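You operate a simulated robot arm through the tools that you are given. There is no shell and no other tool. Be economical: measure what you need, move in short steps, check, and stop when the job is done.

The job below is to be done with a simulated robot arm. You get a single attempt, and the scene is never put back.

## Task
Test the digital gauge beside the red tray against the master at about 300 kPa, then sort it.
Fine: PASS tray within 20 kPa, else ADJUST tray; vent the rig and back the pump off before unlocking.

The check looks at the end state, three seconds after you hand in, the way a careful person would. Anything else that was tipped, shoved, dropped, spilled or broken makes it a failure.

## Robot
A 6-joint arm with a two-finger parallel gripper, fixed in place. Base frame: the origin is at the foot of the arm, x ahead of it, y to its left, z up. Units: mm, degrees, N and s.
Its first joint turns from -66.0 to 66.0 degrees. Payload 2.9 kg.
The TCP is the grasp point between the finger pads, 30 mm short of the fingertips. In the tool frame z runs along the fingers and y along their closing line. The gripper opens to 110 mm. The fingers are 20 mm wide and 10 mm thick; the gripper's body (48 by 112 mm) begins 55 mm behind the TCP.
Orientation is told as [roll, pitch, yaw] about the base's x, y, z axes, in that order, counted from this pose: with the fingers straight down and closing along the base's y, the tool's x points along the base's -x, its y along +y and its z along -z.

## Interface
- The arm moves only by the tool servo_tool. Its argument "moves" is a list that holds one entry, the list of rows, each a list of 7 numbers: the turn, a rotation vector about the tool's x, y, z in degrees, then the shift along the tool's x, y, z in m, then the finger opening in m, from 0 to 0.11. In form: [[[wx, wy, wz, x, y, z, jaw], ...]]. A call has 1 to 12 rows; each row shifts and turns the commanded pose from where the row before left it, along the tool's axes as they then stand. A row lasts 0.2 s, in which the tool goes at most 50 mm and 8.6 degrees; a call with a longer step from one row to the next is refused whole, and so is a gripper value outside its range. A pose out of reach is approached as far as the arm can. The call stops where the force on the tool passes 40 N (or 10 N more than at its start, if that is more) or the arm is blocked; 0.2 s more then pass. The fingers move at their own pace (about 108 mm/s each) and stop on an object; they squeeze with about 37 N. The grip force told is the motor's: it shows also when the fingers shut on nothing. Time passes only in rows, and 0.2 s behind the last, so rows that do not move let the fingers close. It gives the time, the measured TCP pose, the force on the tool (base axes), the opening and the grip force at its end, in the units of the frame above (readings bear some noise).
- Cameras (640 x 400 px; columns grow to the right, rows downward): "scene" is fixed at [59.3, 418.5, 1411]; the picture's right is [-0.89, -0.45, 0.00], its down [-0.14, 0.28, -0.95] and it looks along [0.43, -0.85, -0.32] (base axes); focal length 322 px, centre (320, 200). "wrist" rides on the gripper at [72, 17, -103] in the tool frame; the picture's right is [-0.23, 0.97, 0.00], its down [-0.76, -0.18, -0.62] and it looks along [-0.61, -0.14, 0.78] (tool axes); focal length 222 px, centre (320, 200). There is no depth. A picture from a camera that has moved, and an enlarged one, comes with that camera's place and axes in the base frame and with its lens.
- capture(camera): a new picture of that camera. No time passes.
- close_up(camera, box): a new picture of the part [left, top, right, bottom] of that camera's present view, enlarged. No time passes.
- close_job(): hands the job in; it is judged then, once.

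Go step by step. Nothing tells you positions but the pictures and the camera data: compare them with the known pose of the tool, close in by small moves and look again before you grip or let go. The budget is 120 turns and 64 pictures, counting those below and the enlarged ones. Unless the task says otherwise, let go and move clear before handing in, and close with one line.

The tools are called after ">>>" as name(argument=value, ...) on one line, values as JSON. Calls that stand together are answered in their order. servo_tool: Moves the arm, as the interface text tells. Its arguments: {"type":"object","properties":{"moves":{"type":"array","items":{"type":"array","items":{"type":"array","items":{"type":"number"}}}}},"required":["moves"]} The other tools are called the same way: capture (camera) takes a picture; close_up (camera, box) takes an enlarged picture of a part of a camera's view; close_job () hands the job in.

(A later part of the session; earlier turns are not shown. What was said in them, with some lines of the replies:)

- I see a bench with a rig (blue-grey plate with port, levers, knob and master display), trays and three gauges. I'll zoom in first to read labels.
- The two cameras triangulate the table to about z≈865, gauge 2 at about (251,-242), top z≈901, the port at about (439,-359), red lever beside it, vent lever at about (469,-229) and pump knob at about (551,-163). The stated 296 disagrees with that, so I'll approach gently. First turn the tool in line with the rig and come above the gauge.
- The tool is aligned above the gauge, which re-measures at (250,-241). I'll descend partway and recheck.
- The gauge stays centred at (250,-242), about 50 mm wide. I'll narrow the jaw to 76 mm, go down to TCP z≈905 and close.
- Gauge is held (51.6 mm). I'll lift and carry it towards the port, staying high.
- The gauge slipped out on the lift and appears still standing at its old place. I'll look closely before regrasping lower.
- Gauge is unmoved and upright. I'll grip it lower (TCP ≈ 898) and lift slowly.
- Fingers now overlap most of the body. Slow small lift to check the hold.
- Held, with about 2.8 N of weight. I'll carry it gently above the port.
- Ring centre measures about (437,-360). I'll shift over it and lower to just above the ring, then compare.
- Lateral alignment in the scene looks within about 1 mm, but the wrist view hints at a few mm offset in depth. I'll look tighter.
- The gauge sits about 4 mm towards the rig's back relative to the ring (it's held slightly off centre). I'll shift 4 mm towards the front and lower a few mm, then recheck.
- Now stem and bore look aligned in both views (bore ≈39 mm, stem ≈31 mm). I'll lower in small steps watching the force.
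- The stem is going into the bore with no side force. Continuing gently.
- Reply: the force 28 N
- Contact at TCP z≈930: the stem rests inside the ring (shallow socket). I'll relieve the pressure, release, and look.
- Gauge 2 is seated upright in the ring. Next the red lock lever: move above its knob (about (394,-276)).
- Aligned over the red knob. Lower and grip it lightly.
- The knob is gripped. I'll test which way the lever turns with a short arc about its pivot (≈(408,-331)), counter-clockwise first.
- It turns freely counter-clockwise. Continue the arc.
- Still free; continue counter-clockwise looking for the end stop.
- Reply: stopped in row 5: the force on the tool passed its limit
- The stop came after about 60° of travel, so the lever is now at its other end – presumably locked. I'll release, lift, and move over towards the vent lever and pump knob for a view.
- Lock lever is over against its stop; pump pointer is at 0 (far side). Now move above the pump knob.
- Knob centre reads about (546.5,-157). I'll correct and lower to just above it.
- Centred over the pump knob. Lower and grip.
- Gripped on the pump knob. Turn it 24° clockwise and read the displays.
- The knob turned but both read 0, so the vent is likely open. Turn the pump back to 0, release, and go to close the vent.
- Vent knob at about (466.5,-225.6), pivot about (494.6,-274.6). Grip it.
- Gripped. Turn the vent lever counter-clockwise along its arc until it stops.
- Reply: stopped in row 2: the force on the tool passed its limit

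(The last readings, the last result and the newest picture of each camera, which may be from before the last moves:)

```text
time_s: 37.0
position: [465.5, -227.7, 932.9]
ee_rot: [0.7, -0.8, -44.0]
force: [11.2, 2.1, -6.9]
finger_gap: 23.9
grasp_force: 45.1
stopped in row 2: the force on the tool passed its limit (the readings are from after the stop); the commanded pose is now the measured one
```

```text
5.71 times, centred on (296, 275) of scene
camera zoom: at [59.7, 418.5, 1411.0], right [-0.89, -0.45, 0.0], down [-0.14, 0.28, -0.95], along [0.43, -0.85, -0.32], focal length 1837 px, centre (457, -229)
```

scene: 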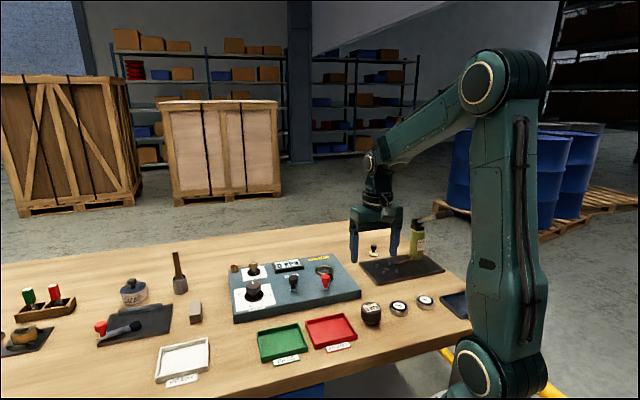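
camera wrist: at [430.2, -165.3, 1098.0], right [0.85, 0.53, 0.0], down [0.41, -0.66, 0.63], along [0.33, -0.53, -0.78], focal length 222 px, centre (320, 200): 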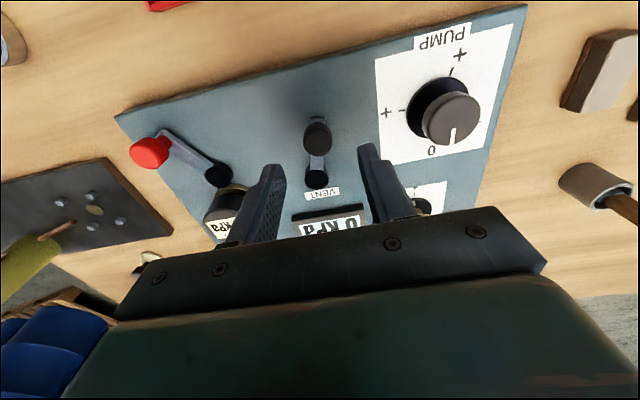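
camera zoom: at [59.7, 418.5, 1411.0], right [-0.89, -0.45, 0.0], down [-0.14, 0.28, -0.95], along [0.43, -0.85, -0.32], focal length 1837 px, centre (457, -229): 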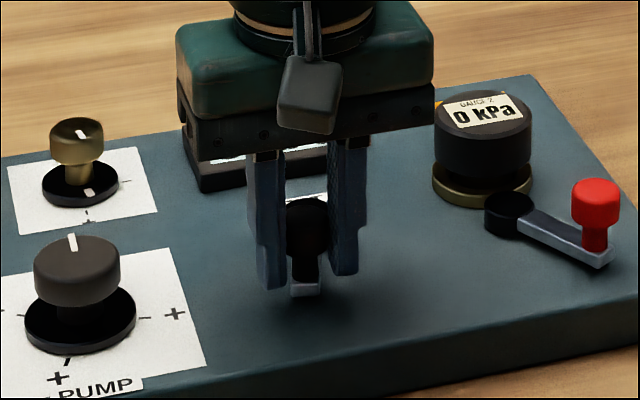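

That way is blocked at once, so it's the stop; go clockwise instead.

>>> servo_tool(moves=[[[0, 0, 1, -0.0013, 0.0045, 0, 0.018], [0, 0, 0, -0.0018, 0.0046, 0, 0.018], [0, 0, 0, -0.0022, 0.0044, 0, 0.018], [0, 0, 0, -0.0026, 0.0043, 0, 0.018], [0, 0, 0, -0.003, 0.004, 0, 0.018], [0, 0, 0, -0.0033, 0.0037, 0, 0.018], [0, 0, 0, -0.0036, 0.0034, 0, 0.018], [0, 0, 0, -0.0039, 0.0031, 0, 0.018], [0, 0, 0, -0.0041, 0.0028, 0, 0.018], [0, 0, 0, -0.0044, 0.0023, 0, 0.018], [0, 0, 0, -0.0046, 0.002, 0, 0.018]]])

>>> close_up(camera="scene", box=[240, 240, 352, 310])

```text
time_s: 39.4
position: [514.5, -223.3, 934.1]
ee_rot: [0.6, -0.7, -45.2]
force: [-10.4, -5.6, -10.1]
finger_gap: 23.6
grasp_force: 45.1
```

```text
5.71 times, centred on (296, 275) of scene
camera zoom: at [59.2, 418.3, 1411.1], right [-0.89, -0.45, 0.0], down [-0.14, 0.28, -0.95], along [0.43, -0.85, -0.32], focal length 1837 px, centre (457, -229)
```

zoom: 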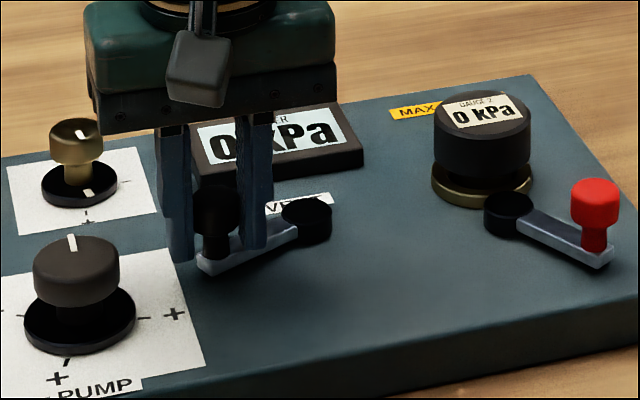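

It turned about 52°. Continue a little to reach the stop.

>>> servo_tool(moves=[[[0, 0, 0, -0.0045, 0.0019, 0, 0.018], [0, 0, 0, -0.0048, 0.0015, 0, 0.018], [0, 0, 0, -0.0049, 0.001, 0, 0.018], [0, 0, 0, 0, 0, 0, 0.018]]])

```text
time_s: 40.2
position: [522.7, -228.4, 934.2]
ee_rot: [0.3, 0.3, -45.0]
force: [-8.0, 2.3, 9.0]
finger_gap: 23.5
grasp_force: 45.3
stopped in row 3: the force on the tool passed its limit (the readings are from after the stop); the commanded pose is now the measured one
```

The vent lever hit its other stop (about 60° travel). Release, lift, and go back to the pump knob.

>>> servo_tool(moves=[[[0, 0, 0, 0, 0, 0, 0.05], [0, 0, 0, 0, 0, 0, 0.05], [0, 0, 0, 0, 0, -0.03, 0.05], [0, 0, 0, 0, 0, -0.029, 0.05], [0, 0, 0, 0.011, 0.023, 0, 0.065], [0, 0, 0, 0.011, 0.023, 0, 0.065], [0, 0, 0, 0.011, 0.022, 0, 0.065], [0, 0, 0, 0, 0, 0, 0.065]]])

>>> capture(camera="wrist")

```text
time_s: 42.0
position: [547.9, -156.2, 993.4]
ee_rot: [0.3, 0.2, -45.1]
force: [-1.1, 0.0, 0.1]
finger_gap: 64.8
grasp_force: 0.1
```

```text
21 pictures are left
camera wrist: at [508.4, -93.2, 1098.3], right [0.85, 0.53, 0.0], down [0.41, -0.67, 0.62], along [0.33, -0.53, -0.78], focal length 222 px, centre (320, 200)
```

wrist: 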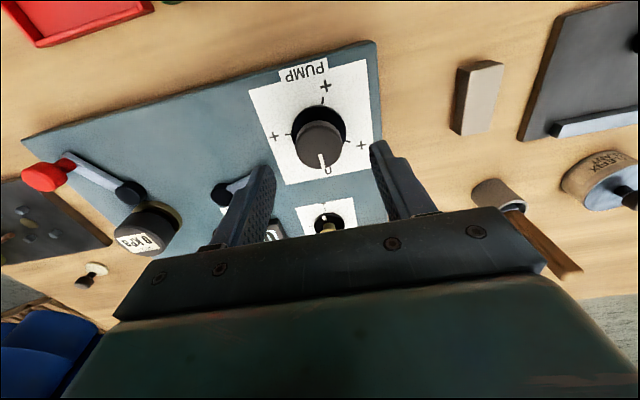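

Aligned. Lower, grip, and turn 16° clockwise.

>>> servo_tool(moves=[[[0, 0, 0, 0, -0.001, 0.025, 0.065], [0, 0, 0, 0, 0, 0.025, 0.065], [0, 0, 0, 0, 0, 0.01, 0.065], [0, 0, 0, 0, 0, 0, 0.065], [0, 0, 0, 0, 0, 0, 0.03], [0, 0, 0, 0, 0, 0, 0.03], [0, 0, 0, 0, 0, 0, 0.03], [0, 0, 8, 0, 0, 0, 0.03], [0, 0, 8, 0, 0, 0, 0.03], [0, 0, 0, 0, 0, 0, 0.03]]])

>>> close_up(camera="scene", box=[220, 235, 348, 315])

```text
time_s: 44.2
position: [548.3, -157.8, 934.0]
ee_rot: [0.3, 0.3, -61.1]
force: [6.2, 3.7, 4.3]
finger_gap: 39.8
grasp_force: 45.0
```

```text
5.00 times, centred on (284, 275) of scene
camera zoom: at [59.4, 418.6, 1411.0], right [-0.89, -0.45, 0.0], down [-0.14, 0.28, -0.95], along [0.43, -0.85, -0.32], focal length 1607 px, centre (500, -175)
```

zoom: 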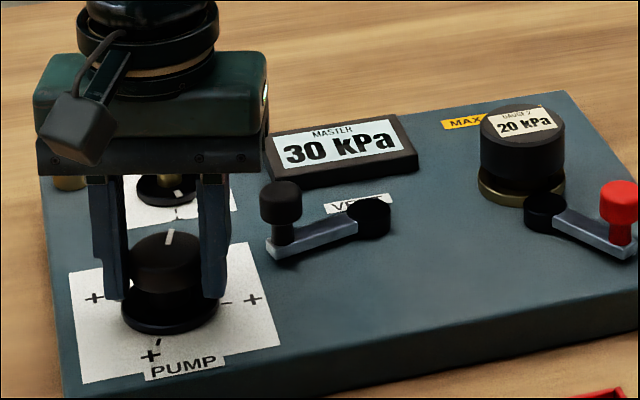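

It works: master 30 kPa, gauge 20 kPa after 16°. About 160° total should give 300. Continue 56° clockwise.

>>> servo_tool(moves=[[[0, 0, 8, 0, 0, 0, 0.03], [0, 0, 8, 0, 0, 0, 0.03], [0, 0, 8, 0, 0, 0, 0.03], [0, 0, 8, 0, 0, 0, 0.03], [0, 0, 8, 0, 0, 0, 0.03], [0, 0, 8, 0, 0, 0, 0.03], [0, 0, 8, 0, 0, 0, 0.03], [0, 0, 0, 0, 0, 0, 0.03]]])

```text
time_s: 45.2
position: [550.9, -156.2, 933.4]
ee_rot: [0.8, 0.1, -93.5]
force: [7.3, 0.3, -4.2]
finger_gap: 39.8
grasp_force: 45.0
stopped in row 5: the force on the tool passed its limit (the readings are from after the stop); the commanded pose is now the measured one
```

Stopped by side force at yaw -93°. I'll recentre slightly and try a bit more.

>>> servo_tool(moves=[[[0, 0, 0, 0, -0.0008, 0, 0.03], [0, 0, 5, 0, 0, 0, 0.03], [0, 0, 5, 0, 0, 0, 0.03], [0, 0, 5, 0, 0, 0, 0.03], [0, 0, 0, 0, 0, 0, 0.03]]])

>>> close_up(camera="scene", box=[220, 235, 348, 315])

```text
time_s: 46.4
position: [554.2, -156.7, 934.5]
ee_rot: [1.1, 0.5, -108.6]
force: [32.7, -1.5, -14.6]
finger_gap: 39.6
grasp_force: 45.2
```

```text
5.00 times, centred on (284, 275) of scene
camera zoom: at [60.5, 418.3, 1411.0], right [-0.89, -0.45, 0.0], down [-0.14, 0.28, -0.95], along [0.43, -0.85, -0.32], focal length 1607 px, centre (500, -175)
```

zoom: 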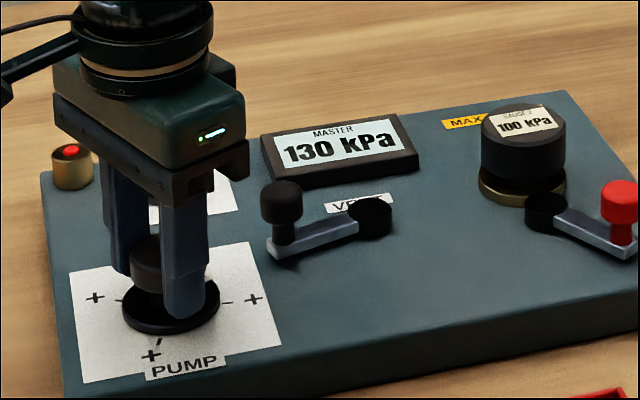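

130 kPa at 64°. The side force tells me the knob axis is really near (552.5,-162); I'll release, lift, unwind the wrist and regrip centred.

>>> servo_tool(moves=[[[0, 0, 0, 0, 0, 0, 0.065], [0, 0, 0, 0, 0, 0, 0.065], [0, 0, 0, 0, 0, -0.025, 0.065], [0, 0, 0, 0, 0, -0.025, 0.065], [0, 0, -8, 0, 0, 0, 0.065], [0, 0, -8, 0, 0, 0, 0.065], [0, 0, -8, 0, 0, 0, 0.065], [0, 0, -8, 0, 0, 0, 0.065], [0, 0, -8, 0, 0, 0, 0.065], [0, 0, -8, 0, 0, 0, 0.065], [0, 0, -8, 0, 0, 0, 0.065], [0, 0, -8, 0, 0, 0, 0.065]]])

>>> capture(camera="wrist")

```text
time_s: 49.0
position: [550.1, -155.5, 984.0]
ee_rot: [0.7, -0.4, -44.5]
force: [-0.3, 0.4, 0.0]
finger_gap: 64.8
grasp_force: 0.1
```

```text
18 pictures are left
camera wrist: at [508.1, -93.3, 1088.7], right [0.84, 0.54, 0.01], down [0.41, -0.66, 0.63], along [0.34, -0.52, -0.78], focal length 222 px, centre (320, 200)
```

wrist: 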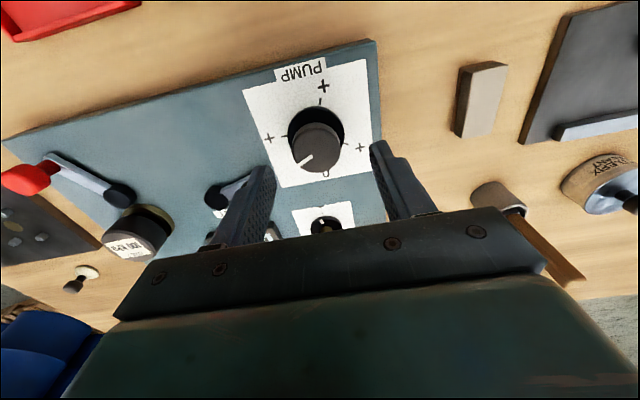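

The pointer has advanced and holds. Recentre on the axis, unwind a bit more, lower, grip and turn clockwise 40°.

>>> servo_tool(moves=[[[0.6, 0, 0, -0.0055, -0.0033, 0, 0.065], [0, 0, -8, 0, 0, 0, 0.065], [0, 0, -8, 0, 0, 0, 0.065], [0, 0, -8, 0, 0, 0.025, 0.065], [0, 0, 0, 0, 0, 0.02, 0.065], [0, 0, 0, 0, 0, 0.006, 0.065], [0, 0, 0, 0, 0, 0, 0.03], [0, 0, 0, 0, 0, 0, 0.03], [0, 0, 0, 0, 0, 0, 0.03]]])

```text
time_s: 51.0
position: [550.8, -162.5, 932.4]
ee_rot: [-0.1, -0.4, -20.5]
force: [1.5, 3.5, -2.3]
finger_gap: 39.0
grasp_force: 45.2
```

>>> servo_tool(moves=[[[0, 0, 8, 0, 0, 0, 0.03], [0, 0, 8, 0, 0, 0, 0.03], [0, 0, 8, 0, 0, 0, 0.03], [0, 0, 8, 0, 0, 0, 0.03], [0, 0, 8, 0, 0, 0, 0.03], [0, 0, 8, 0, 0, 0, 0.03], [0, 0, 8, 0, 0, 0, 0.03], [0, 0, 8, 0, 0, 0, 0.03], [0, 0, 0, 0, 0, 0, 0.03]]])

>>> close_up(camera="scene", box=[260, 245, 356, 305])

```text
time_s: 53.0
position: [551.4, -162.9, 932.5]
ee_rot: [0.3, -0.1, -84.9]
force: [-1.3, 1.3, -10.4]
finger_gap: 38.9
grasp_force: 45.1
```

```text
6.67 times, centred on (308, 275) of scene
camera zoom: at [59.5, 418.5, 1411.0], right [-0.89, -0.45, 0.0], down [-0.14, 0.28, -0.95], along [0.43, -0.85, -0.32], focal length 2143 px, centre (400, -300)
```

zoom: 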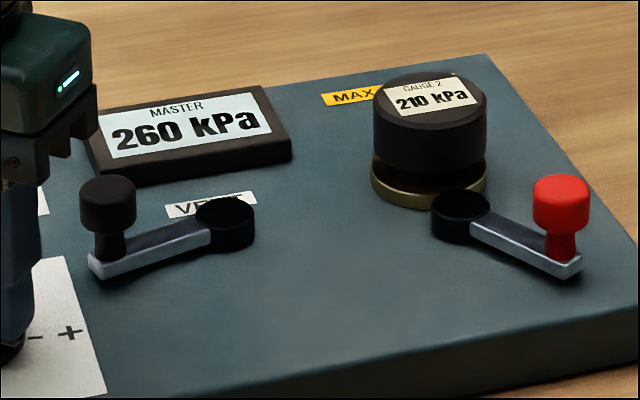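

Now well centred: master 260, gauge 210. Another ~19° brings it to about 300 kPa.

>>> servo_tool(moves=[[[0, 0, 7, 0, 0, 0, 0.03], [0, 0, 7, 0, 0, 0, 0.03], [0, 0, 5, 0, 0, 0, 0.03], [0, 0, 0, 0, 0, 0, 0.03], [0, 0, 0, 0, 0, 0, 0.03]]])

>>> close_up(camera="scene", box=[260, 245, 356, 305])

```text
time_s: 54.2
position: [551.0, -162.1, 932.6]
ee_rot: [0.4, -0.1, -103.6]
force: [-2.3, 3.4, -3.7]
finger_gap: 38.6
grasp_force: 45.3
```

```text
6.67 times, centred on (308, 275) of scene
camera zoom: at [59.3, 418.5, 1411.0], right [-0.89, -0.45, 0.0], down [-0.14, 0.28, -0.95], along [0.43, -0.85, -0.32], focal length 2143 px, centre (400, -300)
```

zoom: 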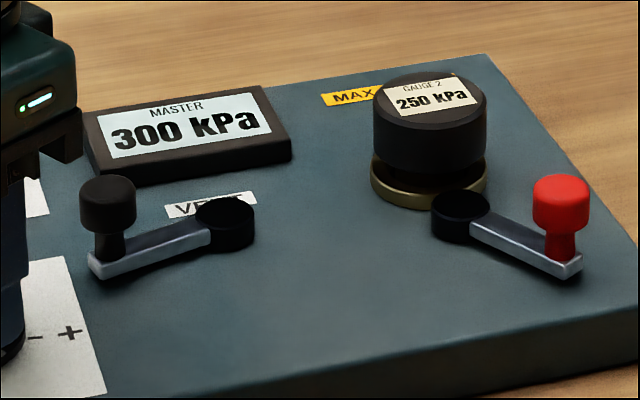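

Result: master 300, gauge 250 – off by 50 kPa, so ADJUST. Now vent: release the pump, lift, unwind, and move over the vent knob (about (522.5,-228)).

>>> servo_tool(moves=[[[0, 0, 0, 0, 0, 0, 0.065], [0, 0, 0, 0, 0, 0, 0.065], [0, 0, 0, 0, 0, -0.03, 0.065], [0, 0, 0, 0, 0, -0.03, 0.065], [0, 0, -8.4, 0, 0, 0, 0.065], [0, 0, -8.4, 0, 0, 0, 0.065], [0, 0, -8.4, 0, 0, 0, 0.065], [0, 0, -8.4, 0, 0, 0, 0.065], [0, 0, -8.4, 0, 0, 0, 0.065], [0, 0, -8.4, 0, 0, 0, 0.065], [0, 0, -8.2, 0, 0, 0, 0.065], [0, 0, 0, 0, 0, 0, 0.065]]])

>>> servo_tool(moves=[[[0, 0, 0, -0.013, -0.033, 0, 0.05], [0, 0, 0, -0.0139, -0.034, 0, 0.05], [0, 0, 0, 0, 0, 0, 0.05]]])

>>> capture(camera="wrist")

```text
time_s: 56.8
position: [551.1, -162.1, 992.8]
ee_rot: [0.1, -0.4, -44.8]
force: [0.5, 0.1, -0.2]
finger_gap: 65.1
grasp_force: 0.1
```

```text
time_s: 57.6
position: [521.6, -227.9, 993.0]
ee_rot: [0.0, -0.4, -45.0]
force: [0.3, 0.7, 0.0]
finger_gap: 49.9
grasp_force: 0.0
```

```text
15 pictures are left
camera wrist: at [481.2, -164.6, 1097.4], right [0.85, 0.53, 0.0], down [0.41, -0.66, 0.63], along [0.33, -0.53, -0.78], focal length 222 px, centre (320, 200)
```

wrist: 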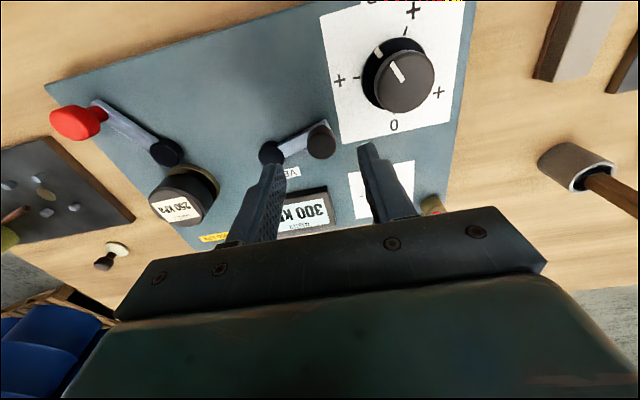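

Aligned above the vent knob. Lower and grip.

>>> servo_tool(moves=[[[0, 0, 0, 0, 0, 0.025, 0.05], [0, 0, 0, 0, 0, 0.025, 0.05], [0, 0, 0, 0, 0, 0.008, 0.05], [0, 0, 0, 0, 0, 0, 0.05], [0, 0, 0, 0, 0, 0, 0.018], [0, 0, 0, 0, 0, 0, 0.018], [0, 0, 0, 0, 0, 0, 0.018]]])

>>> servo_tool(moves=[[[0, 0, 0, 0.0047, -0.0014, 0, 0.018], [0, 0, 0, 0.0046, -0.0018, 0, 0.018], [0, 0, 0, 0.0044, -0.0022, 0, 0.018], [0, 0, 0, 0.0042, -0.0026, 0, 0.018], [0, 0, 0, 0.004, -0.0029, 0, 0.018], [0, 0, 0, 0.0036, -0.0033, 0, 0.018], [0, 0, 0, 0.0034, -0.0035, 0, 0.018], [0, 0, 0, 0.0031, -0.0039, 0, 0.018], [0, 0, 0, 0.0027, -0.0041, 0, 0.018], [0, 0, 0, 0.0024, -0.0043, 0, 0.018], [0, 0, 0, 0.0019, -0.0046, 0, 0.018], [0, 0, 0, 0.0016, -0.0046, 0, 0.018]]])

>>> close_up(camera="scene", box=[220, 240, 348, 320])

```text
time_s: 59.2
position: [522.2, -227.1, 934.3]
ee_rot: [0.1, -0.6, -45.1]
force: [-5.6, -5.3, -1.0]
finger_gap: 23.4
grasp_force: 44.8
```

```text
time_s: 61.8
position: [468.2, -226.6, 935.8]
ee_rot: [0.1, -0.4, -45.0]
force: [1.2, 14.1, 5.5]
finger_gap: 23.7
grasp_force: 44.9
```

```text
5.00 times, centred on (284, 280) of scene
camera zoom: at [59.3, 418.9, 1410.9], right [-0.89, -0.45, 0.0], down [-0.14, 0.28, -0.95], along [0.43, -0.85, -0.32], focal length 1607 px, centre (500, -200)
```

zoom: 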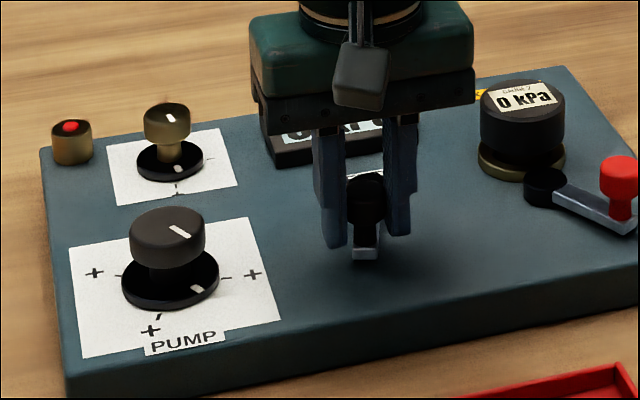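

Rig vented (gauge reads 0). Nudge the vent fully to its stop, release, and go back above the pump.

>>> servo_tool(moves=[[[0, 0, 0, 0.0005, -0.0025, 0, 0.018], [0, 0, 0, 0, 0, 0, 0.018], [0, 0, 0, 0, 0, 0, 0.05], [0, 0, 0, 0, 0, 0, 0.05], [0, 0, 0, 0, 0, -0.03, 0.05], [0, 0, 0, 0, 0, -0.028, 0.05], [0, 0, 0, 0, 0, 0, 0.05]]])

```text
time_s: 63.4
position: [462.9, -226.9, 992.0]
ee_rot: [0.0, -0.5, -45.0]
force: [0.8, 0.8, -0.8]
finger_gap: 50.0
grasp_force: 0.1
```

>>> servo_tool(moves=[[[0, 0, 0, -0.0055, 0.036, 0, 0.065], [0, 0, 0, -0.0055, 0.036, 0, 0.065], [0, 0, 0, -0.0055, 0.036, 0, 0.065], [0, 0, 8.4, 0, 0, 0, 0.065], [0, 0, 8.4, 0, 0, 0, 0.065], [0, 0, 8.4, 0, 0, 0, 0.065], [0, 0, 8.4, 0, 0, 0, 0.065], [0, 0, 8.4, 0, 0, 0, 0.065], [0, 0, 8.4, 0, 0, 0, 0.065], [0, 0, 8.4, 0, 0, 0, 0.065], [0, 0, 0, 0, 0, 0, 0.065]]])

>>> servo_tool(moves=[[[0, 0, 0, 0, 0, 0.025, 0.065], [0, 0, 0, 0, 0, 0.025, 0.065], [0, 0, 0, 0, 0, 0.009, 0.065], [0, 0, 0, 0, 0, 0, 0.065], [0, 0, 0, 0, 0, 0, 0.03], [0, 0, 0, 0, 0, 0, 0.03], [0, 0, 0, 0, 0, 0, 0.03]]])

```text
time_s: 65.8
position: [552.3, -163.9, 991.5]
ee_rot: [0.3, -0.1, -104.0]
force: [-0.2, -0.5, -0.4]
finger_gap: 65.0
grasp_force: 0.0
```

```text
time_s: 67.4
position: [552.5, -164.1, 932.2]
ee_rot: [0.0, -0.2, -103.8]
force: [-17.8, 4.8, 4.6]
finger_gap: 38.7
grasp_force: 44.7
```

Gripped. Back the pump off 80° counter-clockwise with a small recentring.

>>> servo_tool(moves=[[[0, 0, 0, 0, -0.0013, 0, 0.03], [0, 0, -8, 0, 0, 0, 0.03], [0, 0, -8, 0, 0, 0, 0.03], [0, 0, -8, 0, 0, 0, 0.03], [0, 0, -8, 0, 0, 0, 0.03], [0, 0, -8, 0, 0, 0, 0.03], [0, 0, -8, 0, 0, 0, 0.03], [0, 0, -8, 0, 0, 0, 0.03], [0, 0, -8, 0, 0, 0, 0.03], [0, 0, -8, 0, 0, 0, 0.03], [0, 0, -8, 0, 0, 0, 0.03], [0, 0, 0, 0, 0, 0, 0.03]]])

```text
time_s: 70.0
position: [552.3, -164.3, 933.0]
ee_rot: [0.0, -0.5, -23.5]
force: [21.1, 5.7, -31.3]
finger_gap: 38.7
grasp_force: 44.7
```

80° done, about 67° left. Release, lift, rewind and recentre.

>>> servo_tool(moves=[[[0, 0, 0, 0, 0, 0, 0.065], [0, 0, 0, 0, 0, 0, 0.065], [0, 0, 0, 0, 0, -0.025, 0.065], [0, 0, 0, 0, 0, -0.025, 0.065], [0, 0, 8.4, 0, 0, 0, 0.065], [0, 0, 8.4, 0, 0, 0, 0.065], [0, 0, 8.4, 0, 0, 0, 0.065], [0, 0, 8.4, 0, 0, 0, 0.065], [0, 0, 8.4, 0, 0, 0, 0.065], [0, 0, 8.4, 0, 0, 0, 0.065], [0, 0, 8.4, 0, 0, 0, 0.065], [0, 0, 0, 0, 0, 0, 0.065]]])

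>>> close_up(camera="scene", box=[220, 240, 348, 320])

```text
time_s: 72.6
position: [551.4, -164.7, 984.1]
ee_rot: [0.2, -0.3, -82.7]
force: [0.4, -0.6, 0.4]
finger_gap: 65.0
grasp_force: 0.1
```

```text
5.00 times, centred on (284, 280) of scene
camera zoom: at [59.3, 418.5, 1411.0], right [-0.89, -0.45, 0.0], down [-0.14, 0.28, -0.95], along [0.43, -0.85, -0.32], focal length 1607 px, centre (500, -200)
```

zoom: 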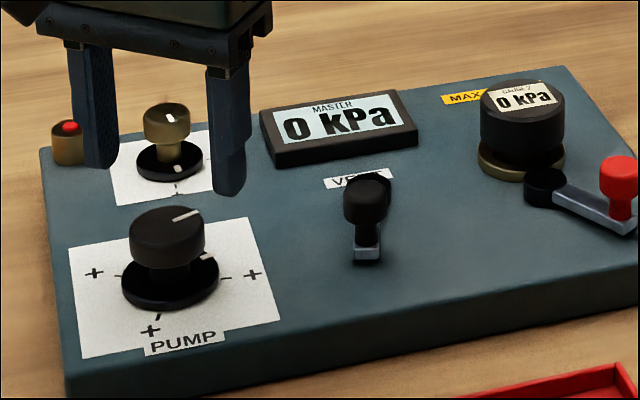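

Pointer is about 65° from zero. Recentre, lower, grip and turn counter-clockwise.

>>> servo_tool(moves=[[[0, 0, 0, 0.0022, 0, 0.02, 0.065], [0, 0, 0, 0, 0, 0.025, 0.065], [0, 0, 0, 0, 0, 0.006, 0.065], [0, 0, 0, 0, 0, 0, 0.065], [0, 0, 0, 0, 0, 0, 0.03], [0, 0, 0, 0, 0, 0, 0.03], [0, 0, 0, 0, 0, 0, 0.03]]])

>>> servo_tool(moves=[[[0, 0, -8, 0, 0, 0, 0.03], [0, 0, -8, 0, 0, 0, 0.03], [0, 0, -8, 0, 0, 0, 0.03], [0, 0, -8, 0, 0, 0, 0.03], [0, 0, -8, 0, 0, 0, 0.03], [0, 0, -8, 0, 0, 0, 0.03], [0, 0, -8, 0, 0, 0, 0.03], [0, 0, -8, 0, 0, 0, 0.03], [0, 0, -3, 0, 0, 0, 0.03], [0, 0, 0, 0, 0, 0, 0.03]]])

>>> close_up(camera="scene", box=[220, 250, 300, 300])

```text
time_s: 74.2
position: [551.3, -162.7, 933.5]
ee_rot: [0.2, -0.1, -82.6]
force: [-1.6, 0.5, -1.9]
finger_gap: 39.6
grasp_force: 45.0
```

```text
time_s: 76.4
position: [551.0, -162.4, 932.1]
ee_rot: [-0.2, -0.5, -15.6]
force: [-10.6, -3.7, -0.4]
finger_gap: 39.3
grasp_force: 45.3
```

```text
8.00 times, centred on (260, 275) of scene
camera zoom: at [59.1, 418.4, 1411.1], right [-0.89, -0.45, 0.0], down [-0.14, 0.28, -0.95], along [0.43, -0.85, -0.32], focal length 2572 px, centre (800, -400)
```

zoom: 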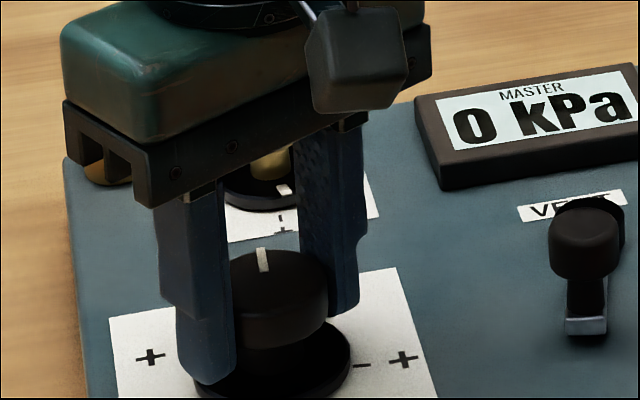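

Pump is back at 0 (pointer as at the start, 147° in and out). Now release, lift and go over the red lock knob (about (352.7,-314)).

>>> servo_tool(moves=[[[0, 0, 0, 0, 0, 0, 0.065], [0, 0, 0, 0, 0, 0, 0.065], [0, 0, 0, 0, 0, -0.03, 0.065], [0, 0, 0, 0, 0, -0.03, 0.065], [0, 0, 8, 0, 0, 0, 0.065], [0, 0, 8, 0, 0, 0, 0.065], [0, 0, 8, 0, 0, 0, 0.065], [0, 0, 5.4, 0, 0, 0, 0.065], [0, 0, 0, 0, 0, 0, 0.05]]])

>>> servo_tool(moves=[[[0, 0, 0, 0.0055, -0.0413, 0, 0.05], [0, 0, 0, 0.0055, -0.0413, 0, 0.05], [0, 0, 0, 0.0055, -0.0413, 0, 0.05], [0, 0, 0, 0.0055, -0.0413, 0, 0.05], [0, 0, 0, 0.0055, -0.0413, 0, 0.05], [0, 0, 0, 0.0053, -0.0411, 0, 0.05], [0, 0, 0, 0, 0, 0, 0.05]]])

>>> capture(camera="wrist")

```text
time_s: 78.4
position: [550.6, -160.6, 993.5]
ee_rot: [0.1, -0.4, -45.1]
force: [0.7, 0.7, 0.3]
finger_gap: 50.2
grasp_force: 0.0
```

```text
time_s: 80.0
position: [352.5, -312.3, 991.2]
ee_rot: [0.1, -0.4, -45.0]
force: [-0.2, -0.1, -0.7]
finger_gap: 50.2
grasp_force: 0.1
```

```text
11 pictures are left
camera wrist: at [312.3, -248.9, 1095.7], right [0.85, 0.53, 0.0], down [0.41, -0.66, 0.63], along [0.33, -0.53, -0.78], focal length 222 px, centre (320, 200)
```

wrist: 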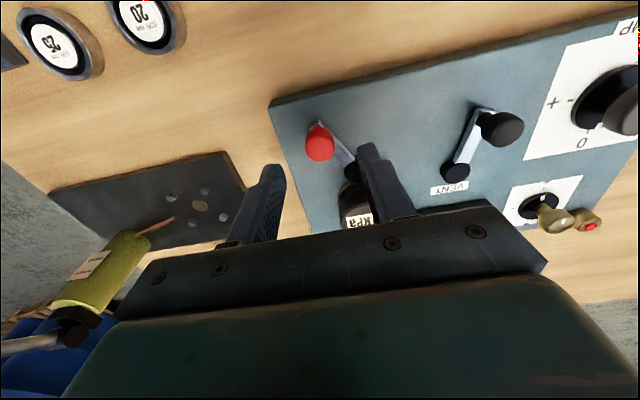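

Over the red knob. Lower, grip, and swing it back clockwise to the unlocked stop.

>>> servo_tool(moves=[[[0, 0, 0, 0, 0, 0.025, 0.05], [0, 0, 0, 0, 0, 0.022, 0.05], [0, 0, 0, 0, 0, 0.008, 0.05], [0, 0, 0, 0, 0, 0, 0.05], [0, 0, 0, 0, 0, 0, 0.018], [0, 0, 0, 0, 0, 0, 0.018], [0, 0, 0, 0, 0, 0, 0.018]]])

>>> servo_tool(moves=[[[0, 0, 0, 0.0021, 0.0046, 0, 0.018], [0, 0, 0, 0.0017, 0.0047, 0, 0.018], [0, 0, 0, 0.0012, 0.0049, 0, 0.018], [0, 0, 0, 0.0009, 0.005, 0, 0.018], [0, 0, 0, 0.0004, 0.0051, 0, 0.018], [0, 0, 0, -0.0001, 0.005, 0, 0.018], [0, 0, 0, -0.0005, 0.0051, 0, 0.018], [0, 0, 0, -0.0009, 0.0049, 0, 0.018], [0, 0, 0, -0.0013, 0.0049, 0, 0.018], [0, 0, 0, -0.0018, 0.0048, 0, 0.018], [0, 0, 0, -0.0022, 0.0045, 0, 0.018], [0, 0, 0, -0.0015, 0.0027, 0, 0.018]]])

```text
time_s: 81.6
position: [352.5, -311.8, 936.6]
ee_rot: [0.2, -0.4, -45.0]
force: [-4.1, 0.2, -1.8]
finger_gap: 23.4
grasp_force: 45.1
```

```text
time_s: 84.2
position: [393.1, -276.9, 938.9]
ee_rot: [-0.1, -0.6, -45.2]
force: [-16.9, -6.2, 24.5]
finger_gap: 23.4
grasp_force: 44.7
```

Lever is back at its original position. Release, lift, and move above the gauge.

>>> servo_tool(moves=[[[0, 0, 0, 0, 0, 0, 0.05], [0, 0, 0, 0, 0, 0, 0.05], [0, 0, 0, 0, 0, -0.03, 0.05], [0, 0, 0, 0, 0, -0.045, 0.05], [0, 0, 0, -0.03, -0.009, 0, 0.07], [0, 0, 0, -0.03, -0.009, 0, 0.07], [0, 0, 0, -0.03, -0.0096, 0, 0.07], [0, 0, 0, 0, 0, 0, 0.07]]])

>>> capture(camera="wrist")

>>> close_up(camera="scene", box=[220, 240, 380, 340])

```text
time_s: 86.0
position: [437.3, -359.4, 1014.3]
ee_rot: [0.1, -0.4, -44.9]
force: [-0.2, -0.7, -0.4]
finger_gap: 69.9
grasp_force: 0.1
```

```text
10 pictures are left
camera wrist: at [397.5, -295.6, 1118.5], right [0.85, 0.53, 0.0], down [0.41, -0.66, 0.63], along [0.33, -0.53, -0.78], focal length 222 px, centre (320, 200)
```

wrist: 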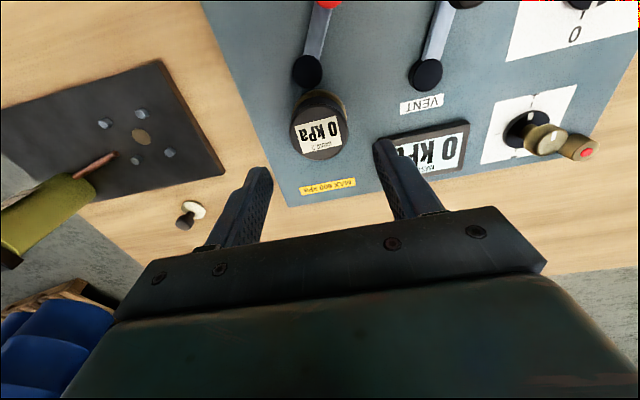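

```text
4.00 times, centred on (300, 290) of scene
camera zoom: at [59.3, 418.5, 1411.0], right [-0.89, -0.45, 0.0], down [-0.14, 0.28, -0.95], along [0.43, -0.85, -0.32], focal length 1286 px, centre (400, -160)
```

zoom: 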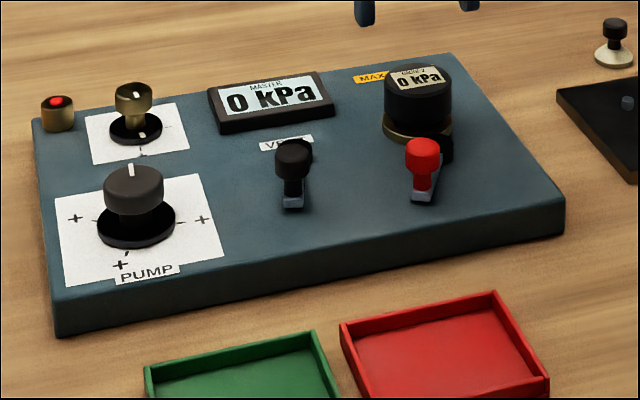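

Rig is back to its start state. Lower over the gauge, grip, and lift slowly.

>>> servo_tool(moves=[[[0, 0, 0, 0, 0, 0.03, 0.07], [0, 0, 0, 0, 0, 0.03, 0.07], [0, 0, 0, 0, 0, 0.015, 0.07], [0, 0, 0, 0, 0, 0.008, 0.07], [0, 0, 0, 0, 0, 0, 0.07], [0, 0, 0, 0, 0, 0, 0.03], [0, 0, 0, 0, 0, 0, 0.03], [0, 0, 0, 0, 0, 0, 0.03]]])

>>> servo_tool(moves=[[[0, 0, 0, 0, 0, -0.002, 0.03], [0, 0, 0, 0, 0, -0.004, 0.03], [0, 0, 0, 0, 0, -0.006, 0.03], [0, 0, 0, 0, 0, -0.008, 0.03], [0, 0, 0, 0, 0, -0.012, 0.03], [0, 0, 0, 0, 0, -0.018, 0.03], [0, 0, 0, 0, 0, -0.02, 0.03], [0, 0, 0, 0, 0, -0.01, 0.03], [0, 0, 0, 0, 0, 0, 0.03]]])

```text
time_s: 87.8
position: [438.1, -359.1, 930.1]
ee_rot: [0.2, -0.4, -45.0]
force: [0.2, -0.1, -0.4]
finger_gap: 51.3
grasp_force: 36.4
```

```text
time_s: 89.8
position: [438.2, -358.1, 1011.0]
ee_rot: [0.0, -0.4, -44.9]
force: [-0.6, -0.2, -1.8]
finger_gap: 51.3
grasp_force: 36.7
```

Gauge is held. Carry it above the red ADJUST tray (centre about (324.5,-158)).

>>> servo_tool(moves=[[[0, 0, 0, 0.012, 0.003, 0, 0.03], [0, 0, 0, 0.022, 0.006, 0, 0.03], [0, 0, 0, 0.03, 0.008, 0, 0.03], [0, 0, 0, 0.032, 0.009, 0, 0.03], [0, 0, 0, 0.032, 0.009, 0, 0.03], [0, 0, 0, 0.032, 0.009, 0, 0.03], [0, 0, 0, 0.03, 0.008, 0, 0.03], [0, 0, 0, 0.02, 0.006, 0, 0.03], [0, 0, 0, 0.012, 0.003, 0, 0.03], [0, 0, 0, 0, 0, 0, 0.03]]])

>>> capture(camera="wrist")

>>> close_up(camera="scene", box=[260, 250, 420, 350])

```text
time_s: 92.0
position: [323.3, -157.6, 1007.6]
ee_rot: [0.2, -0.4, -45.0]
force: [-0.6, 0.0, -2.3]
finger_gap: 51.2
grasp_force: 37.5
```

```text
8 pictures are left
camera wrist: at [283.4, -93.9, 1112.1], right [0.85, 0.53, 0.0], down [0.41, -0.66, 0.63], along [0.33, -0.53, -0.78], focal length 222 px, centre (320, 200)
```

wrist: 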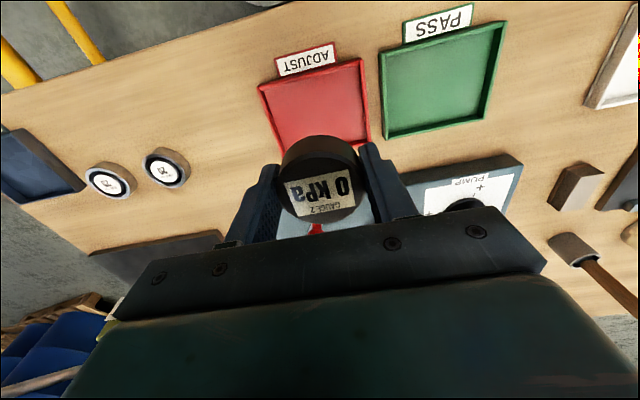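

```text
4.00 times, centred on (340, 300) of scene
camera zoom: at [59.3, 418.5, 1411.0], right [-0.89, -0.45, 0.0], down [-0.14, 0.28, -0.95], along [0.43, -0.85, -0.32], focal length 1286 px, centre (240, -200)
```

zoom: 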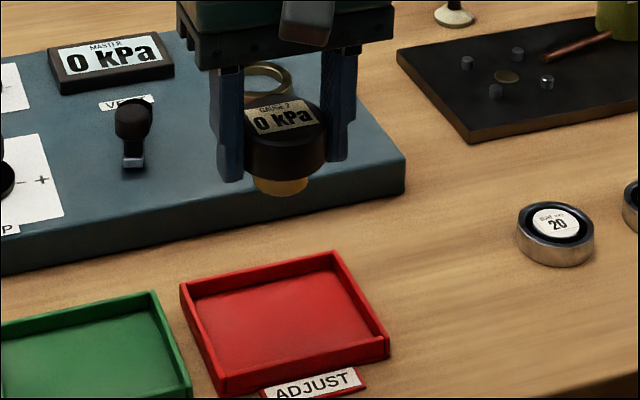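

Tray centre refines to about (320,-154.5). Shift 4.5 mm and descend most of the way.

>>> servo_tool(moves=[[[0, 0, 0, 0.0045, 0, 0.01, 0.03], [0, 0, 0, 0, 0, 0.02, 0.03], [0, 0, 0, 0, 0, 0.025, 0.03], [0, 0, 0, 0, 0, 0.02, 0.03], [0, 0, 0, 0, 0, 0.01, 0.03], [0, 0, 0, 0, 0, 0.004, 0.03], [0, 0, 0, 0, 0, 0, 0.03]]])

>>> close_up(camera="scene", box=[284, 280, 380, 340])

```text
time_s: 93.6
position: [321.1, -154.7, 918.3]
ee_rot: [0.1, -0.4, -45.0]
force: [-0.2, 0.7, -2.9]
finger_gap: 51.2
grasp_force: 36.9
```

```text
6.67 times, centred on (332, 310) of scene
camera zoom: at [59.4, 418.5, 1411.0], right [-0.89, -0.45, 0.0], down [-0.14, 0.28, -0.95], along [0.43, -0.85, -0.32], focal length 2143 px, centre (240, -533)
```

zoom: 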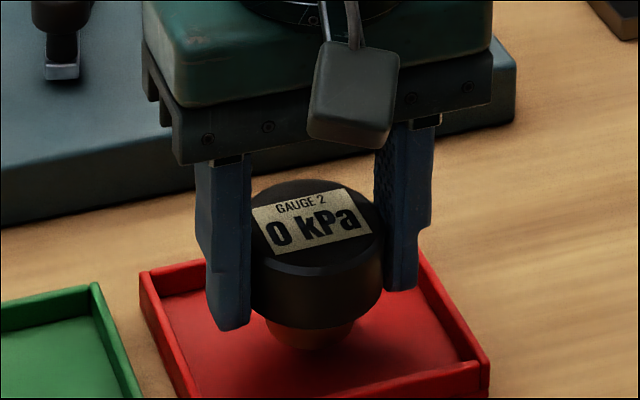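

Well centred over the tray. Lower in small steps to touch.

>>> servo_tool(moves=[[[0, 0, 0, 0, 0, 0.003, 0.03], [0, 0, 0, 0, 0, 0.003, 0.03], [0, 0, 0, 0, 0, 0.002, 0.03], [0, 0, 0, 0, 0, 0, 0.03]]])

```text
time_s: 94.6
position: [322.1, -154.3, 911.5]
ee_rot: [0.1, -0.4, -45.0]
force: [-0.2, 0.1, -1.9]
finger_gap: 51.4
grasp_force: 36.7
```

>>> servo_tool(moves=[[[0, 0, 0, 0, 0, 0.0015, 0.03], [0, 0, 0, 0, 0, 0.0015, 0.03], [0, 0, 0, 0, 0, 0, 0.03]]])

```text
time_s: 95.4
position: [321.6, -154.8, 908.9]
ee_rot: [0.1, -0.4, -45.0]
force: [0.0, 0.1, -2.3]
finger_gap: 51.1
grasp_force: 37.1
```

>>> servo_tool(moves=[[[0, 0, 0, 0, 0, 0.0015, 0.03], [0, 0, 0, 0, 0, 0.0015, 0.03], [0, 0, 0, 0, 0, 0, 0.03]]])

>>> close_up(camera="scene", box=[284, 290, 380, 350])

```text
time_s: 96.2
position: [321.6, -154.6, 904.3]
ee_rot: [0.1, -0.3, -45.0]
force: [0.3, 0.6, -2.6]
finger_gap: 51.3
grasp_force: 37.4
```

```text
6.67 times, centred on (332, 320) of scene
camera zoom: at [59.4, 418.5, 1411.0], right [-0.89, -0.45, 0.0], down [-0.14, 0.28, -0.95], along [0.43, -0.85, -0.32], focal length 2143 px, centre (240, -600)
```

zoom: 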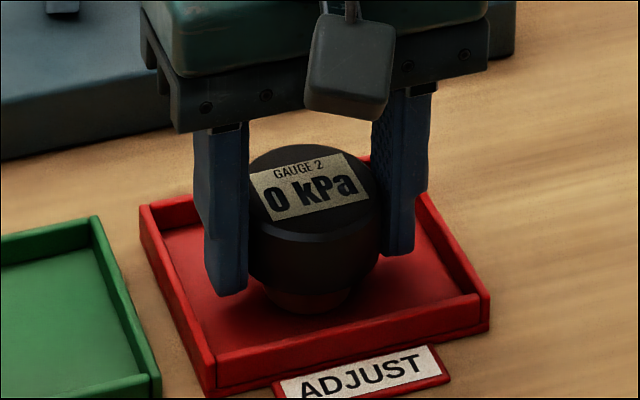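

Still hanging free by the force; a few more small steps.

>>> servo_tool(moves=[[[0, 0, 0, 0, 0, 0.001, 0.03], [0, 0, 0, 0, 0, 0.001, 0.03], [0, 0, 0, 0, 0, 0, 0.03]]])

```text
time_s: 97.0
position: [320.9, -155.6, 904.3]
ee_rot: [0.2, -0.5, -44.9]
force: [-3.6, 6.0, 28.1]
finger_gap: 51.3
grasp_force: 37.2
```

Touched the tray floor. Ease off, release to 60 mm, and rise straight up.

>>> servo_tool(moves=[[[0, 0, 0, 0, 0, -0.0015, 0.03], [0, 0, 0, 0, 0, 0, 0.06], [0, 0, 0, 0, 0, 0, 0.06], [0, 0, 0, 0, 0, -0.02, 0.06], [0, 0, 0, 0, 0, -0.04, 0.06], [0, 0, 0, 0, 0, -0.045, 0.06], [0, 0, 0, 0, 0, -0.045, 0.06], [0, 0, 0, 0, 0, 0, 0.06]]])

>>> capture(camera="scene")

>>> close_up(camera="scene", box=[220, 240, 412, 360])

```text
time_s: 98.8
position: [321.7, -154.8, 1055.4]
ee_rot: [0.1, -0.4, -45.0]
force: [0.0, -0.6, -1.1]
finger_gap: 59.9
grasp_force: 0.0
```

```text
4 pictures are left
```

scene: 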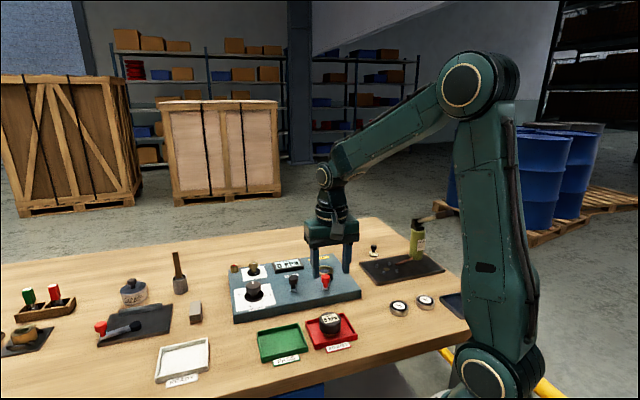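

```text
3.33 times, centred on (316, 300) of scene
camera zoom: at [59.3, 418.5, 1411.0], right [-0.89, -0.45, 0.0], down [-0.14, 0.28, -0.95], along [0.43, -0.85, -0.32], focal length 1072 px, centre (333, -133)
```

zoom: 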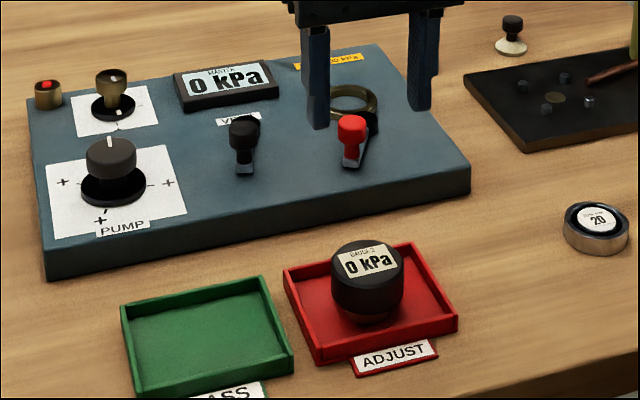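

The gauge stands upright in the ADJUST tray, the rig reads 0, the vent is open, the pump is at 0, the lock is open, and the arm is clear. Handing in.

>>> close_job()

```text
The job is handed in.
```

Gauge 2 read 250 kPa with the master at 300 kPa, so it is 50 kPa out and is in the ADJUST tray; I vented the rig and backed the pump off to 0 before unlocking.
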